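You operate a simulated robot arm through the tools that you are given. There is no shell and no other tool. Be economical: measure what you need, move in short steps, check, and stop when the job is done.

Carry out the task below with a simulated robot arm. There is one attempt and no reset: what you move stays moved.

TASK
Take the small pouch with green cap on the plan bench top and put it away on the caps bench top.
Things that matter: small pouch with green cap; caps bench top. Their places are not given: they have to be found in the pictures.

It is judged by the outcome, as a careful person would: the job done as asked, and still so three seconds after it is handed in. It fails if anything else is knocked over, pushed out of place, dropped, spilled or broken.

THE ROBOT
A 6-joint arm with a two-finger parallel gripper, fixed in place. Base frame: the origin is at the foot of the arm, x ahead of it, y to its left, z up. Lengths are in cm, angles in degrees, forces in N, time in s.
With the tool pointing down near the work surface it reaches from about 24 to 64 cm from the base axis. Its first joint turns from -66.0 to 66.0 degrees. Payload 2.7 kg.
Tool frame: the origin (TCP) lies between the finger pads and is the grasp point; the fingertips stand 2.3 cm ahead of it; z points along the fingers, y is the line along which they close. The gripper opens to 9.4 cm. The fingers are 3.8 cm wide and 1 cm thick; the gripper's body (5.4 by 9.6 cm) begins 3.9 cm behind the TCP.
Orientation is that of the tool frame in the base frame, as a unit quaternion [x, y, z, w]. With the fingers straight down and closing along the base's y, the tool's x points along the base's -x, its y along +y and its z along -z.

THE INTERFACE
- The arm moves only by the tool nudge_tool. Its argument "motion" is text: rows parted by semicolons, each of 4 numbers parted by spaces: the shift along the tool's x, y, z in units of 50 mm (1.0 is 50 mm), then the turn about the tool's z in units of 4 degrees (1.0 is 4 degrees). In form: x y z spin; .... A call has 1 to 12 rows; each row shifts and turns the commanded pose from where the row before left it, along the tool's axes as they then stand. "fingers" is the finger opening in cm, from 0 to 9.4, set as the call begins (left out, the last holds). A call with a number of a shift or a turn outside -1 to 1 is refused whole. A row lasts 0.2 s, in which the tool goes at most 5 cm and 8.6 degrees; a call with a longer step from one row to the next is refused whole, and so is a gripper value outside its range. A pose out of reach is approached as far as the arm can. The call stops where the force on the tool passes 40 N (or 10 N more than at its start, if that is more) or the arm is blocked; 0.2 s more then pass. The fingers move at their own pace (about 4.5 cm/s each) and stop on an object; they squeeze with about 29 N. The grip force told is the motor's: it shows also when the fingers shut on nothing. Time passes only in rows, and 0.2 s behind the last, so rows that do not move let the fingers close. It gives the time, the measured TCP pose, the force on the tool (base axes), the opening and the grip force at its end, in the units of the frame above (readings bear some noise), and new pictures: "views" is both (left out), scene, wrist or none.
- Cameras (640 x 400 px; columns grow to the right, rows downward): "scene" is fixed at [9.95, -46.03, 140.63]; the picture's right is [0.45, -0.89, 0.00], its down [-0.49, -0.25, -0.83] and it looks along [0.75, 0.37, -0.55] (base axes); focal length 314 px, centre (320, 200). "wrist" rides on the gripper at [-3.9, 0, -4.4] in the tool frame; the picture's right is [0.00, -1.00, 0.00], its down [0.97, 0.00, -0.24] and it looks along [0.24, 0.00, 0.97] (tool axes); focal length 218 px, centre (320, 200).
- locate(camera, pixels): for up to 12 pixels [column, row] of the newest picture of that camera ("zoom" is the newest enlarged one), the place [x, y, z] in the base frame of the surface seen there, good to about 0.2 cm. No time passes.
- inspect(camera, box): a new picture of the part [left, top, right, bottom] of that camera's present view, enlarged. No time passes.
- finish_job(): hands the job in; it is judged then, once.

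Work in short steps. Measure before you move; look again where a grasp or a placing could have gone wrong, and mend it. You have 60 turns and 100 pictures in all, the two below and enlarged ones among them. Open the gripper and draw the arm clear of the work before you hand the job in, unless the task says otherwise; then end with one line.

The tools are called as a command line: name --argument value ..., lists and objects as JSON in quotes. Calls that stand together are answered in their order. nudge_tool: Moves the arm, as the interface text tells. Its arguments: {"type":"object","properties":{"motion":{"type":"string"},"fingers":{"type":"number"},"views":{"type":"string","enum":["both","scene","wrist","none"]}},"required":["motion"]} The other tools are called the same way: locate (camera, pixels) gives the place of the surface under pixels of a picture; inspect (camera, box) takes an enlarged picture of a part of a camera's view; finish_job () hands the job in.

At the start:

```text
time: 0.0
ee_pos: [42.0, 3.5, 113.32]
ee_rot: [0.0, 1.0, 0.0, 0.0]
ft_force: [-0.2, -0.8, -0.1]
opening: 9.39
gripper_force: 0.0
```

scene: 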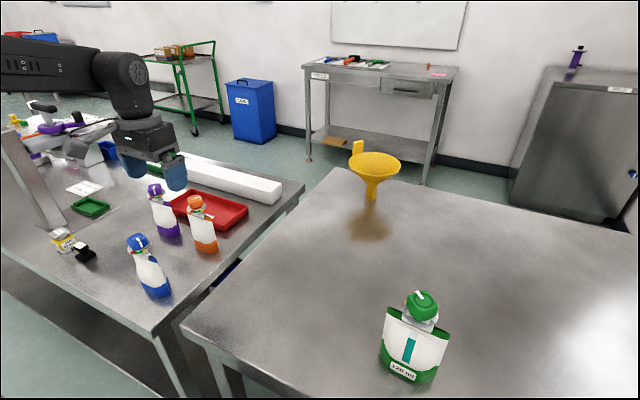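
wrist: 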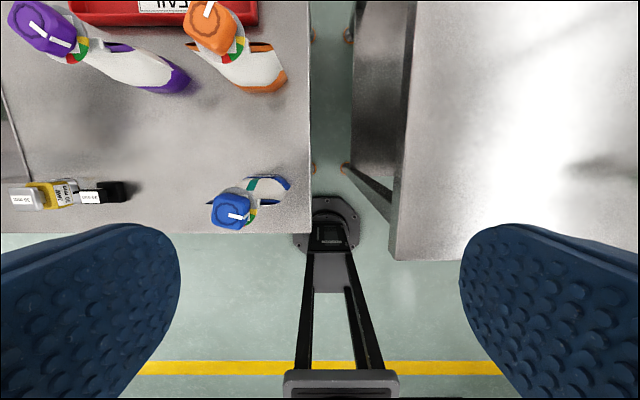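

The scene shows a green-capped pouch at about (412,335) on the right bench and other pouches on the left bench. I'll enlarge the views to read the labels and measure.

inspect --camera "scene" --box '[0, 90, 320, 310]'

inspect --camera "scene" --box '[320, 250, 520, 400]'

locate --camera "scene" --pixels '[[421, 300], [412, 340], [405, 380], [384, 310], [449, 332], [380, 360], [438, 375], [376, 165], [150, 300], [250, 250], [300, 185], [335, 170]]'

```text
1.82 times, centred on (160, 200) of scene
```

zoom: 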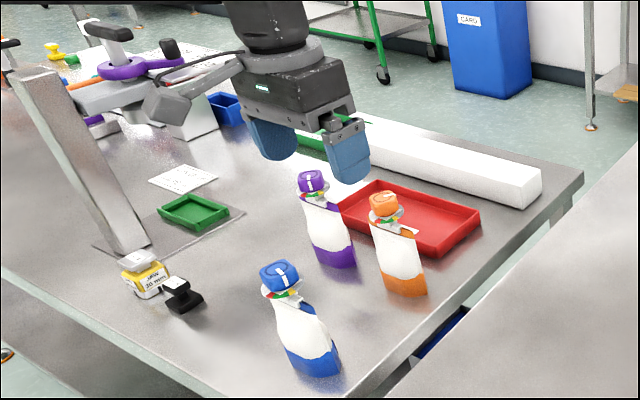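

```text
2.67 times, centred on (420, 325) of scene
```

zoom: 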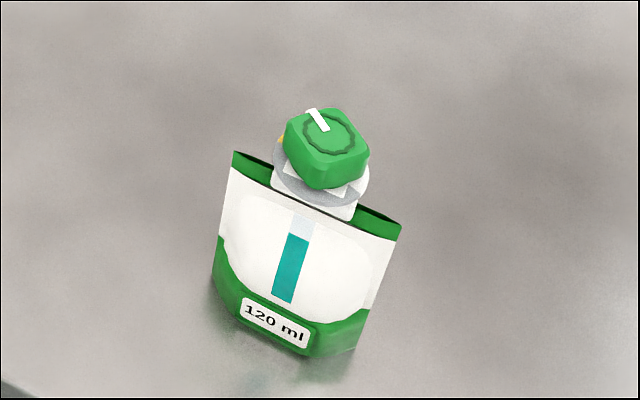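

```text
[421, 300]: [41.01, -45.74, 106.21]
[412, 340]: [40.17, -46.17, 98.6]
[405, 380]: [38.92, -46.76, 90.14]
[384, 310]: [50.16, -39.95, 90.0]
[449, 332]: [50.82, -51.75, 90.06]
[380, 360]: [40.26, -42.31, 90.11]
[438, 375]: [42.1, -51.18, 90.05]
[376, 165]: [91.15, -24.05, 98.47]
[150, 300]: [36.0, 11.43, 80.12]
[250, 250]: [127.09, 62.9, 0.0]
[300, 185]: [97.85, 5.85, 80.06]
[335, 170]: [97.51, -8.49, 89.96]
```

locate --camera "zoom" --pixels '[[240, 158], [395, 228], [237, 155], [398, 233], [285, 150], [368, 155], [320, 185], [335, 112], [325, 140], [215, 300], [355, 345], [318, 200]]'

locate --camera "wrist" --pixels '[[232, 212], [272, 186], [210, 25], [260, 75], [45, 28], [165, 80], [115, 190], [305, 228], [305, 10], [5, 228], [150, 150], [255, 20]]'

locate --camera "scene" --pixels '[[156, 295], [138, 241], [205, 250], [196, 203], [170, 235], [155, 190], [215, 230], [90, 258], [165, 205], [245, 210], [200, 270], [110, 245]]'

inspect --camera "wrist" --box '[0, 0, 320, 240]'

```text
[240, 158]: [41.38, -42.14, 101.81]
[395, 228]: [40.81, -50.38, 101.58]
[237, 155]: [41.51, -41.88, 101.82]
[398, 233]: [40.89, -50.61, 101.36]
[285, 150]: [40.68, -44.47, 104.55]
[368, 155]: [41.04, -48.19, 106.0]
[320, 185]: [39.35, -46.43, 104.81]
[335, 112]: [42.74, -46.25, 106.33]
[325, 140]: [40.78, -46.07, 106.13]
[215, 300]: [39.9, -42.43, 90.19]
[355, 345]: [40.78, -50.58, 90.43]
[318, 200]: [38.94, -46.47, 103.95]
```

```text
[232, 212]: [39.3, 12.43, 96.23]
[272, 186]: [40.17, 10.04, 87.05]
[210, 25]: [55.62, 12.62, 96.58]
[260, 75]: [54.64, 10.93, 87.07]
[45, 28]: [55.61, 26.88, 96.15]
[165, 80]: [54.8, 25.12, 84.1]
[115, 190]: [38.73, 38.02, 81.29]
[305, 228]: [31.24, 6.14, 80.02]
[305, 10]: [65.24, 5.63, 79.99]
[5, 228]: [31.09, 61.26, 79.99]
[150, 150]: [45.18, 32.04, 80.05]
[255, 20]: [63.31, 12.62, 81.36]
```

```text
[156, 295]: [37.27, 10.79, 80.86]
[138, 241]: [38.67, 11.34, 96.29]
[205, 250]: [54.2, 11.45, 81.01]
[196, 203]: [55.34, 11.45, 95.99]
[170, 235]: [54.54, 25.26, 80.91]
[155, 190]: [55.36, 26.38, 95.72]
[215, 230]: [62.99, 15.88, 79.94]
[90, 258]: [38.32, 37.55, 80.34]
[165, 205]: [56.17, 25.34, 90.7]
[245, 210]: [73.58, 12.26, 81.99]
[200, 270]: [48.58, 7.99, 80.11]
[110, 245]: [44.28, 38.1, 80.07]
```

```text
1.67 times, centred on (160, 120) of wrist
```

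zoom: 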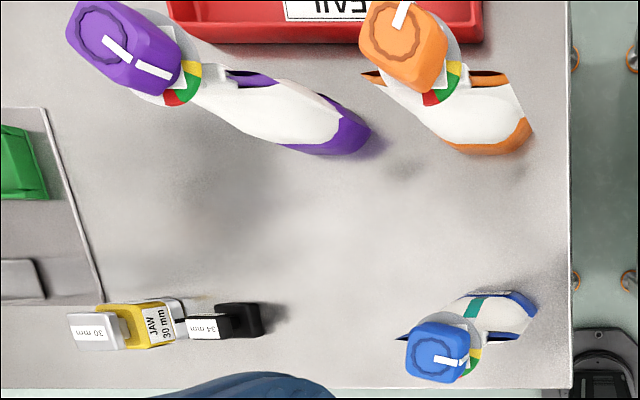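

The green pouch's cap is at about (41,-46.3), top z≈106.3, on the right bench (z=90). The left bench (z=80) holds the capped pouches at (39,11.5), (55.5,12) and (55.5,26.5), with a free spot near (40,26). I'll go above the green pouch, staying high.

nudge_tool --motion "0.02 -0.83 -0.07 0; 0.02 -0.83 -0.07 0; 0.02 -0.83 -0.07 0; 0.02 -0.83 -0.07 0; 0.02 -0.83 -0.07 0; 0.02 -0.83 -0.07 0; 0.02 -0.83 -0.07 0; 0.02 -0.83 -0.07 0; 0.02 -0.83 -0.07 0; 0.02 -0.83 -0.07 0; 0 -0.83 -0.07 0; 0 -0.83 -0.07 0" --fingers 9.4

```text
time: 2.6
ee_pos: [38.97, -42.7, 116.1]
ee_rot: [0.0, 1.0, 0.0, 0.001]
ft_force: [0.1, 0.3, -0.3]
opening: 9.42
gripper_force: 0.2
out of reach, approached as far as the arm can: row 11, 12
```

scene: 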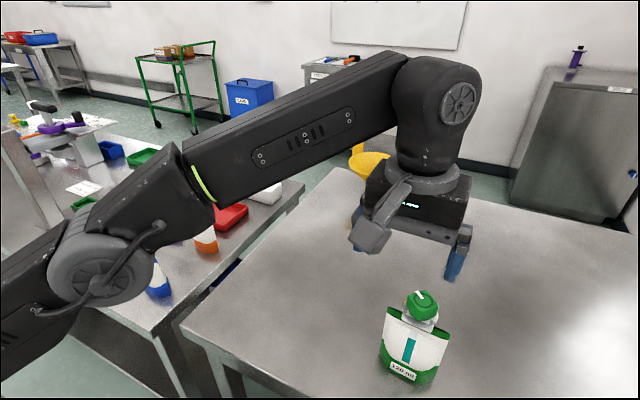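
wrist: 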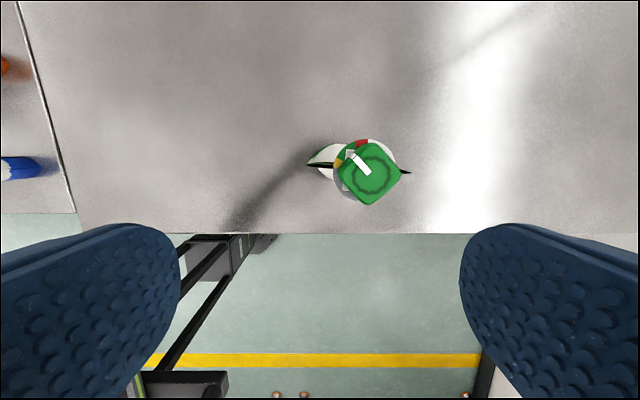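

At z≈116 the reach limit is ~57.7 cm, so I'll go lower to reach the pouch. First I enlarge the cap to see its orientation.

inspect --camera "wrist" --box '[280, 110, 440, 230]'

inspect --camera "scene" --box '[370, 275, 470, 345]'

```text
3.33 times, centred on (360, 170) of wrist
```

zoom: 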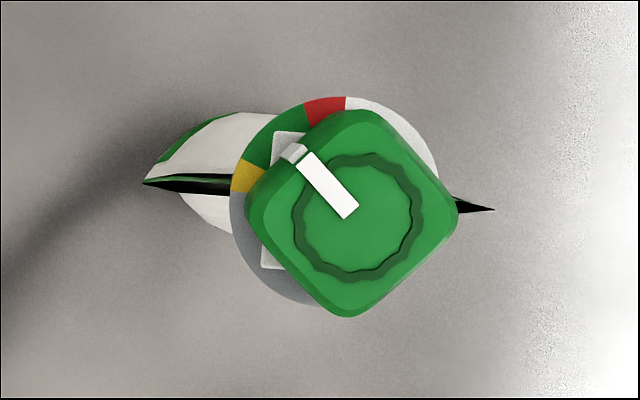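

```text
5.71 times, centred on (420, 310) of scene
```

zoom: 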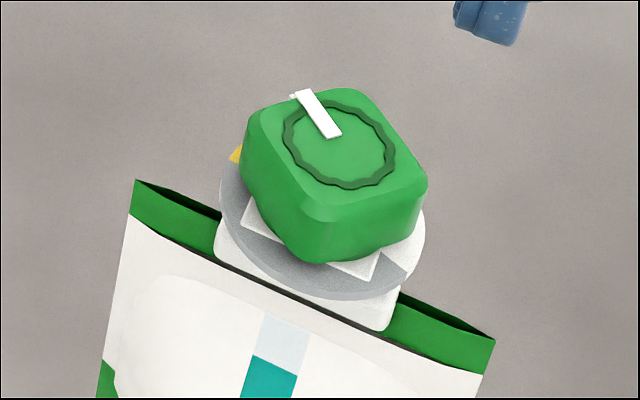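

The cap is a square turned about 45°, above a wider disc; its pointer is in the green sector, so I must grip it flat on its faces without twisting. I'll spin +45° here and measure the cap and disc heights.

locate --camera "zoom" --pixels '[[235, 210], [400, 270], [310, 258], [310, 225], [285, 262], [245, 140], [420, 200], [335, 95], [335, 150], [330, 288], [300, 310], [418, 235]]'

nudge_tool --motion "0 0 0 1; 0 0 0 1; 0 0 0 1; 0 0 0 1; 0 0 0 1; 0 0 0 1; 0 0 0 1; 0 0 0 1; 0 0 0 1; 0 0 0 1; 0 0 0 1; 0 0 0 0.3" --views "wrist"

```text
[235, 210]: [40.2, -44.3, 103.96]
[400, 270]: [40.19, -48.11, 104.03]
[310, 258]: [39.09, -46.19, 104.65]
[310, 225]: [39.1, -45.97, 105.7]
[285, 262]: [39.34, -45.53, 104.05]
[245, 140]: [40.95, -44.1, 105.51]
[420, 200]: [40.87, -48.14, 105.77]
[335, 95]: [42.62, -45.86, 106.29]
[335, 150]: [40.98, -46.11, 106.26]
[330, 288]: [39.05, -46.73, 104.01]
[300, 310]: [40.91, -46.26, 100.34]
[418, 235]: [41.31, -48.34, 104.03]
```

```text
time: 5.2
ee_pos: [38.86, -42.51, 116.08]
ee_rot: [0.386, 0.923, 0.001, -0.001]
ft_force: [0.4, -0.2, -0.1]
opening: 9.4
gripper_force: 0.1
```

wrist: 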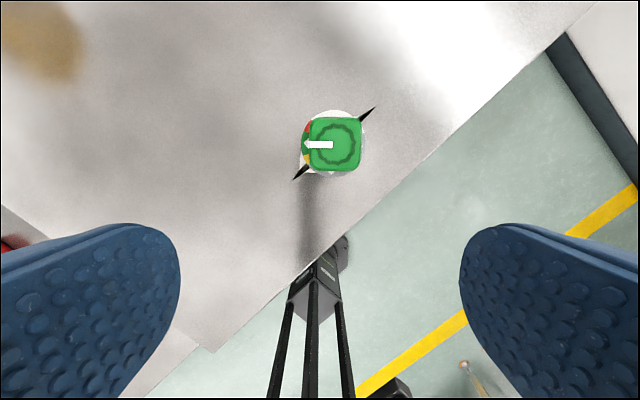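

The cap now looks square to the fingers, with its top at z 106.3 and the disc at 104.0, so tips should stop near 104.4. I'll measure the cap face directions closely.

inspect --camera "wrist" --box '[290, 100, 386, 184]'

locate --camera "wrist" --pixels '[[313, 122], [357, 121], [358, 166], [315, 168], [336, 145], [336, 120], [359, 144], [336, 168], [312, 155]]'

```text
4.76 times, centred on (338, 142) of wrist
```

zoom: 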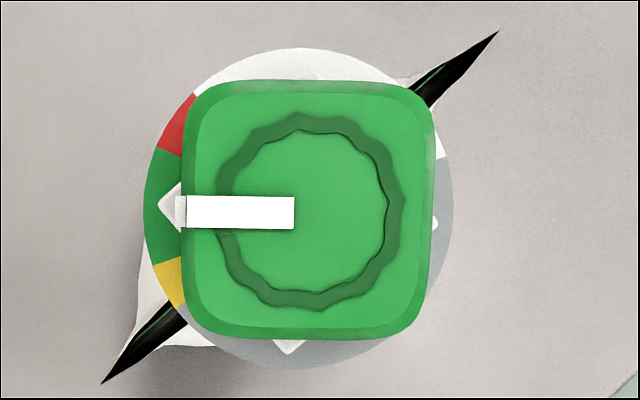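

```text
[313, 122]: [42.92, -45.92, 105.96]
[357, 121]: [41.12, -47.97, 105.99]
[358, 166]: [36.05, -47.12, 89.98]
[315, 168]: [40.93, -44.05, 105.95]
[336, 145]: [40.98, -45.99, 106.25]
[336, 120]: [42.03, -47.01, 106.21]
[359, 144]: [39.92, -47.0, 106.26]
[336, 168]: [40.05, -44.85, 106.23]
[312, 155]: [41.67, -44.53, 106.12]
```

The fingers are aligned within about 1°, and the cap centre is (41.0,-46.0). I descend a bit first to see where the commanded pose really is.

nudge_tool --motion "0 0 0.4 0; 0 0 0.4 0; 0 0 0.3 0; 0 0 0 0" --views "none"

```text
time: 6.2
ee_pos: [38.84, -42.39, 110.49]
ee_rot: [0.384, 0.923, 0.0, 0.0]
ft_force: [-1.1, 0.0, -0.2]
opening: 9.4
gripper_force: 0.0
```

Commanded and measured agree. Now I move sideways over the cap, still above it (tips at ~108).

nudge_tool --motion "-0.3 -0.07 0 0; -0.3 -0.07 0 0; -0.215 -0.058 0 0; 0 0 0 0" --views "both"

```text
time: 7.2
ee_pos: [40.09, -45.28, 110.09]
ee_rot: [0.384, 0.923, -0.001, 0.0]
ft_force: [0.0, 0.2, -0.1]
opening: 9.4
gripper_force: 0.1
out of reach, approached as far as the arm can: row 2, 3
```

scene: 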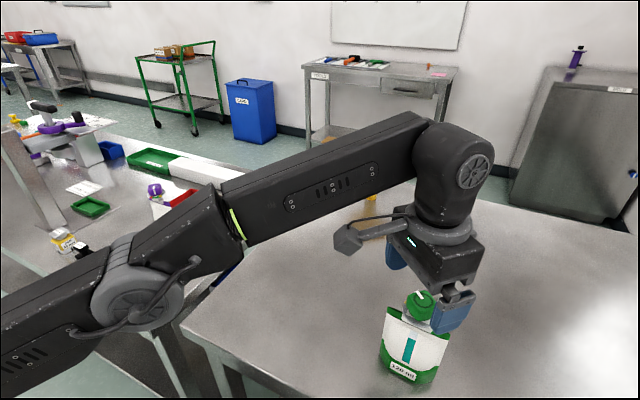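
wrist: 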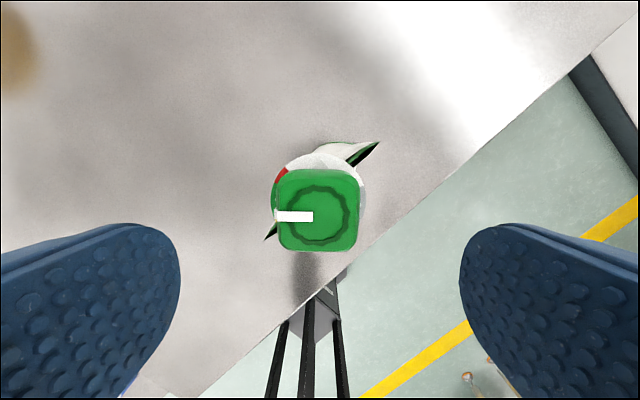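

The cap is between the fingers at column ~318; I descend 3.4 cm to z≈106.7 and then slide the last ~1.1 cm outward.

nudge_tool --motion "0 0 0.3 0; 0 0 0.38 0; -0.11 0.015 0 0; -0.115 0.015 0 0; 0 0 0 0" --views "both"

```text
time: 8.4
ee_pos: [41.0, -45.99, 106.69]
ee_rot: [0.385, 0.923, 0.0, 0.001]
ft_force: [0.0, 0.4, 0.7]
opening: 9.4
gripper_force: 0.1
```

scene: 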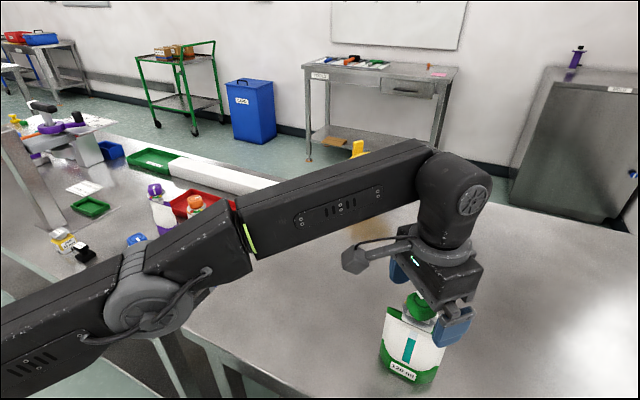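
wrist: 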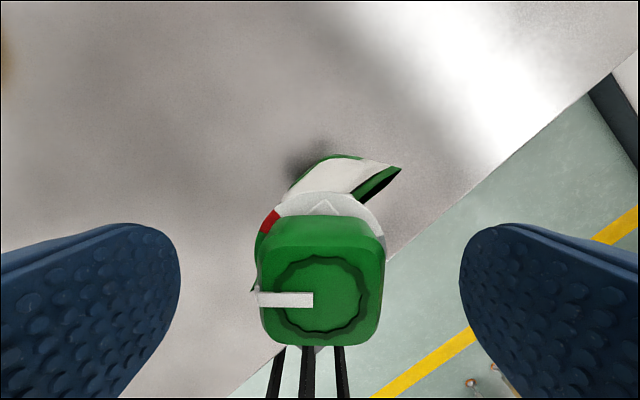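

The pointer tab sticks out a little on the left face (255,300), so gripping the other two faces is cleaner. I rotate about −89° in place around the cap (tips are above the disc, fingers fully open).

nudge_tool --motion "0 0 0 -1; 0 0 0 -1; 0 0 0 -1; 0 0 0 -1; 0 0 0 -1; 0 0 0 -1; 0 0 0 -1; 0 0 0 -1; 0 0 0 -1; 0 0 0 -1; 0 0 0 -1; 0 0 0 -1" --views "none"

nudge_tool --motion "0 0 0 -1; 0 0 0 -1; 0 0 0 -1; 0 0 0 -1; 0 0 0 -1; 0 0 0 -1; 0 0 0 -1; 0 0 0 -1; 0 0 0 -1; 0 0 0 -1; 0 0 0 -0.25; 0 0 0 0" --views "both"

```text
time: 11.0
ee_pos: [41.07, -45.9, 106.6]
ee_rot: [-0.026, 1.0, 0.0, 0.0]
ft_force: [-0.2, 0.5, -0.4]
opening: 9.41
gripper_force: 0.0
```

```text
time: 13.6
ee_pos: [41.06, -45.94, 106.64]
ee_rot: [-0.373, 0.928, 0.0, 0.0]
ft_force: [-0.1, 0.0, -0.5]
opening: 9.4
gripper_force: 0.0
```

scene: 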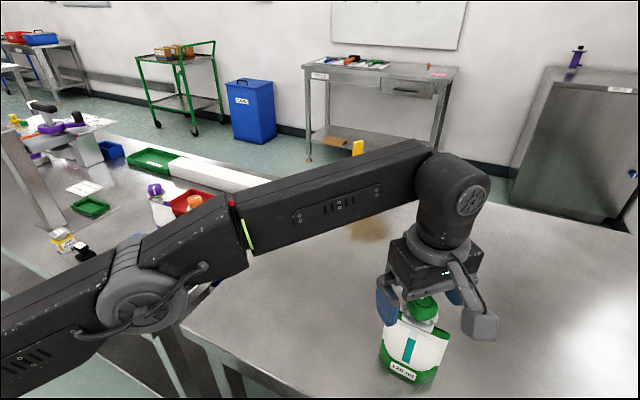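
wrist: 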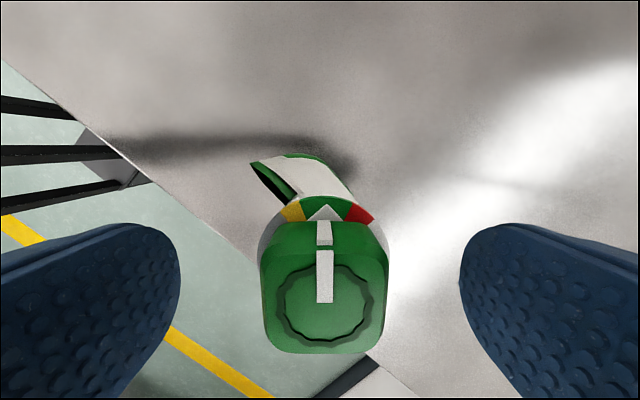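

The cap is centred (column ~324), aligned, with the pointer at the green mark. I close the fingers.

nudge_tool --motion "0 -0.01 0 0; 0 0 0 0; 0 0 0 0; 0 0 0 0; 0 0 0 0; 0 0 0 0" --fingers 0 --views "wrist"

```text
time: 15.0
ee_pos: [41.1, -45.88, 106.63]
ee_rot: [-0.373, 0.928, 0.0, 0.0]
ft_force: [-0.8, -0.2, 0.8]
opening: 3.32
gripper_force: 28.8
```

wrist: 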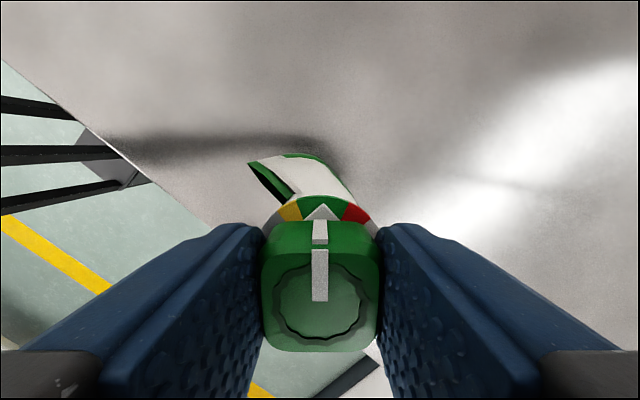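

Held at 3.32 cm, 28.8 N. I lift gently, drawing inward (+tool y) because the reach shrinks with height.

nudge_tool --motion "0 0.01 -0.06 0; 0 0.04 -0.1 0; 0 0.06 -0.12 0; 0 0.08 -0.14 0; 0 0.08 -0.14 0; 0 0 0 0" --views "both"

```text
time: 16.4
ee_pos: [40.1, -44.75, 109.54]
ee_rot: [-0.373, 0.928, -0.001, 0.0]
ft_force: [0.7, 0.2, -1.0]
opening: 3.32
gripper_force: 29.1
```

scene: 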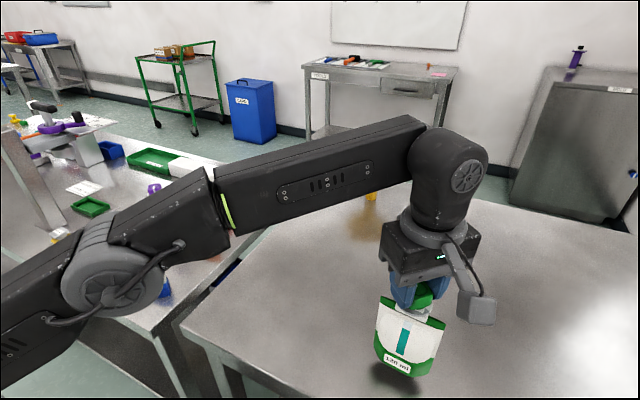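
wrist: 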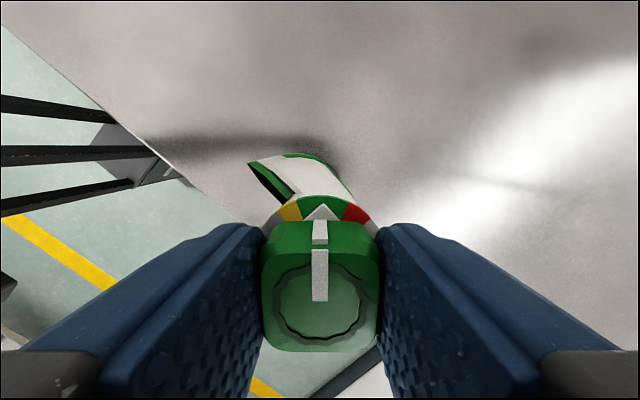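

The pouch came up whole, hanging straight. I raise it to z≈118 while swinging toward the left bench, so its base (16.6 cm below TCP) clears the blue cap at 96.5.

nudge_tool --motion "0 0 -0.1 0; -0.346 0.361 -0.4 0; -0.346 0.361 -0.4 0; -0.346 0.361 -0.4 0; -0.346 0.361 -0.42 0; -0.531 0.395 0 0; -0.531 0.395 0 0; -0.531 0.395 0 0; -0.531 0.395 0 0; -0.531 0.395 0 0; -0.531 0.395 0 0; -0.531 0.395 0 0" --views "scene"

```text
time: 19.0
ee_pos: [43.8, -11.4, 117.88]
ee_rot: [-0.373, 0.928, 0.0, 0.0]
ft_force: [-0.6, -0.4, -1.7]
opening: 3.32
gripper_force: 29.0
```

scene: 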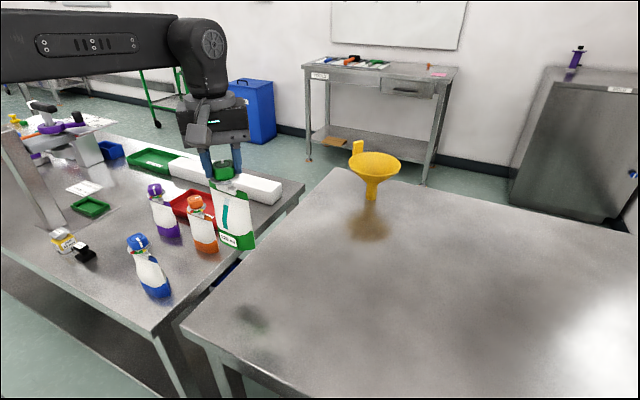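

The pouch is at (43.8,-11.4), clear of everything. I continue at height between blue and orange toward the free spot, and check the surroundings of that spot.

locate --camera "scene" --pixels '[[92, 252], [80, 262], [55, 240], [40, 215], [10, 140], [120, 245], [105, 265], [92, 205]]'

nudge_tool --motion "-0.531 0.395 0 0; -0.531 0.395 0 0; -0.531 0.395 0 0; -0.531 0.395 0 0; -0.531 0.395 0 0; -0.531 0.395 0 0; -0.43 0.49 0 0; -0.23 0.25 0 0; 0 0 0 0" --views "both"

```text
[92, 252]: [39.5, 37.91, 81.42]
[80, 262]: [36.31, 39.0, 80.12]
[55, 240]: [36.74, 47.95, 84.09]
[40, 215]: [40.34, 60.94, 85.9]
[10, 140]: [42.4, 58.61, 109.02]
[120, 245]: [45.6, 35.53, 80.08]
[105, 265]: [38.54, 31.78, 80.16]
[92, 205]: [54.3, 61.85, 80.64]
```

```text
time: 21.0
ee_pos: [46.92, 12.53, 117.96]
ee_rot: [-0.373, 0.928, 0.0, 0.0]
ft_force: [-0.8, 1.4, -1.5]
opening: 3.3
gripper_force: 28.9
```

scene: 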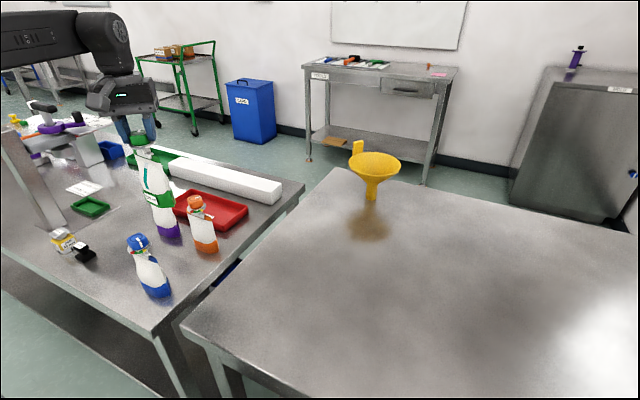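
wrist: 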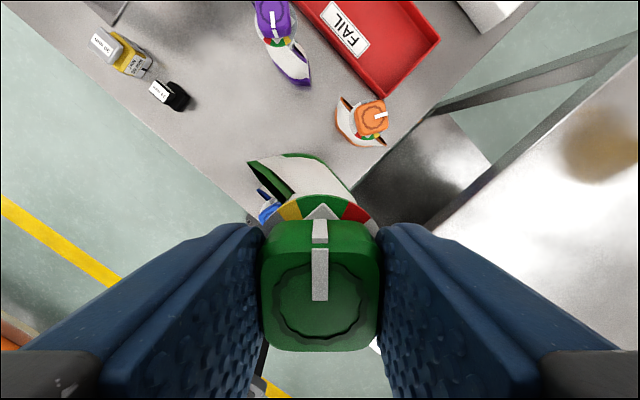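

The pouch still hangs straight. I go to (41.5,24.5), about midway between the blue pouch and the black item, and lower partway.

nudge_tool --motion "-0.176 0.496 0 0; -0.176 0.496 0 0; -0.176 0.496 0 0; -0.176 0.496 0 0; -0.176 0.496 0 0; 0 0 0 0; 0 0 0.4 0; 0 0 0.5 0; 0 0 0.5 0; 0 0 0.5 0; 0 0 0.5 0; 0 0 0.3 0" --views "both"

```text
time: 23.6
ee_pos: [41.76, 24.49, 104.37]
ee_rot: [-0.373, 0.928, 0.0, 0.0]
ft_force: [-0.3, 0.9, -0.9]
opening: 3.34
gripper_force: 29.0
```

scene: 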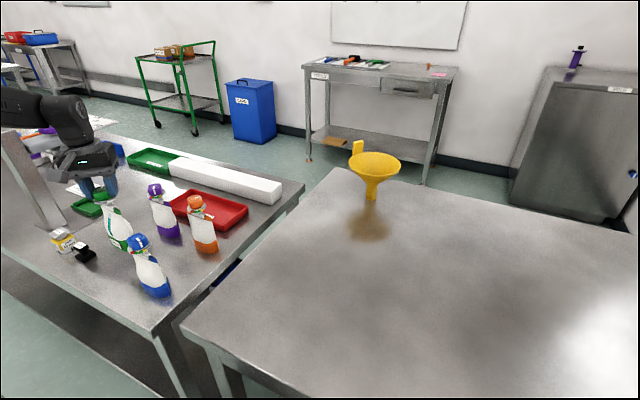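
wrist: 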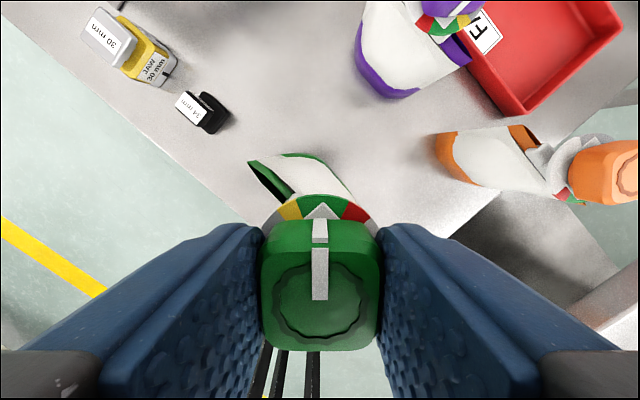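

Clear on all sides. I lower 6.8 cm, then look before the last bit.

nudge_tool --motion "0 0 0.3 0; 0 0 0.4 0; 0 0 0.4 0; 0 0 0.2 0; 0 0 0.06 0; 0 0 0 0" --views "scene"

inspect --camera "scene" --box '[40, 150, 240, 310]'

```text
time: 25.0
ee_pos: [41.81, 24.32, 97.72]
ee_rot: [-0.373, 0.928, 0.0, 0.001]
ft_force: [0.1, -0.4, -2.6]
opening: 3.33
gripper_force: 29.4
```

scene: 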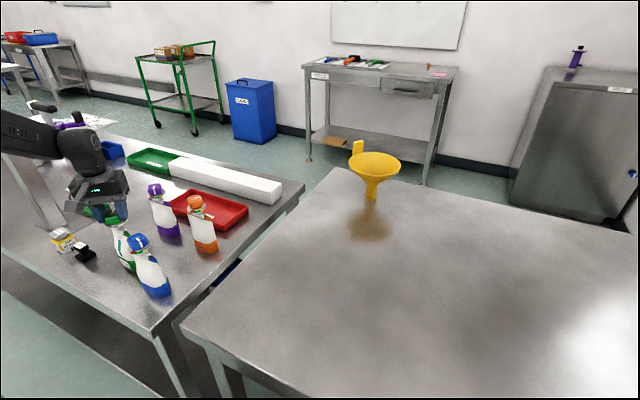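

```text
2.50 times, centred on (140, 230) of scene
```

zoom: 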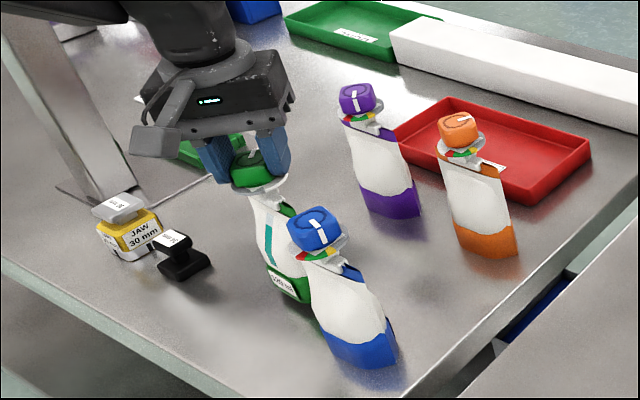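

About 1.1 cm remains; I lower in tiny steps and watch the force.

nudge_tool --motion "0 0 0.06 0; 0 0 0.06 0; 0 0 0.05 0; 0 0 0.03 0; 0 0 0 0" --views "none"

```text
time: 26.2
ee_pos: [41.64, 24.53, 96.68]
ee_rot: [-0.373, 0.928, 0.001, 0.0]
ft_force: [0.5, -0.5, -1.8]
opening: 3.34
gripper_force: 29.2
```

nudge_tool --motion "0 0 0.02 0; 0 0 0.01 0; 0 0 0 0" --views "none"

```text
time: 27.0
ee_pos: [41.64, 24.54, 96.68]
ee_rot: [-0.373, 0.928, 0.0, 0.001]
ft_force: [0.1, 1.4, 3.6]
opening: 3.33
gripper_force: 28.7
```

The force turned to +3.6 N: the pouch stands on the bench. I open the fingers in place.

nudge_tool --motion "0 0 0 0; 0 0 0 0; 0 0 0 0; 0 0 0 0" --fingers 7.5 --views "both"

```text
time: 28.0
ee_pos: [41.72, 24.51, 96.68]
ee_rot: [-0.373, 0.928, 0.0, 0.0]
ft_force: [0.6, 0.6, 0.2]
opening: 7.51
gripper_force: 0.1
```

scene: 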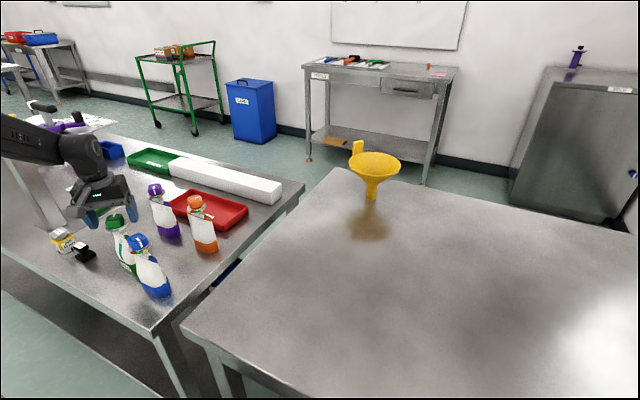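
wrist: 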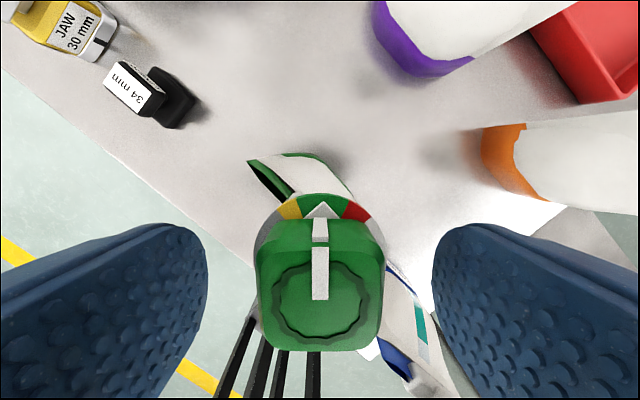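

It stands upright and free. I raise the arm straight up and clear.

nudge_tool --motion "0 0 -0.2 0; 0 0 -0.5 0; 0 0 -0.8 0; 0 0 -0.8 0; 0 0 -0.8 0; 0 0 -0.8 0; 0 0 -0.4 0; 0 0 0 0" --views "both"

inspect --camera "scene" --box '[40, 150, 240, 310]'

```text
time: 29.8
ee_pos: [41.13, 24.56, 118.23]
ee_rot: [-0.373, 0.928, 0.0, 0.0]
ft_force: [-0.5, 0.1, 0.0]
opening: 7.48
gripper_force: 0.0
```

scene: 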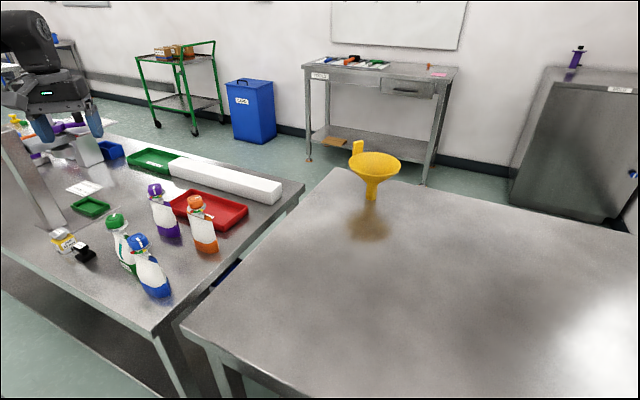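
wrist: 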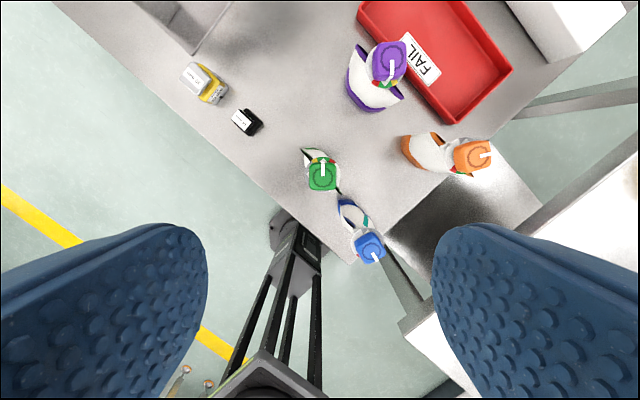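

```text
2.50 times, centred on (140, 230) of scene
```

zoom: 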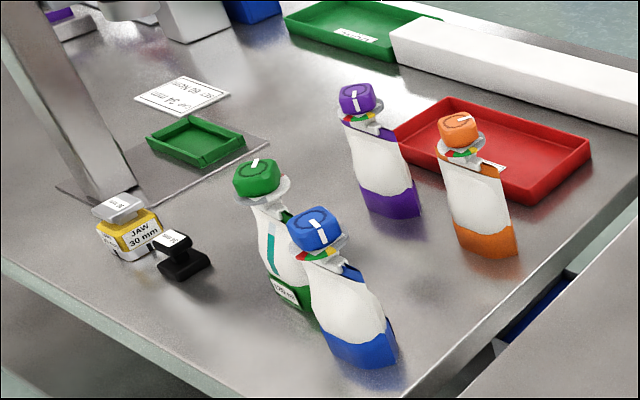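

The pouch stands upright on the left bench, nothing else has moved, and the arm is clear with its fingers open. I hand the job in.

finish_job

```text
The job is handed in.
```

I moved the small green-capped pouch from the right-hand bench to a free spot on the left-hand bench. It was standing upright there, no other object was disturbed, and the arm was clear when I handed the job in. I saw no sign naming either bench, so I took the left one to be the caps bench because the other capped pouches stand there.
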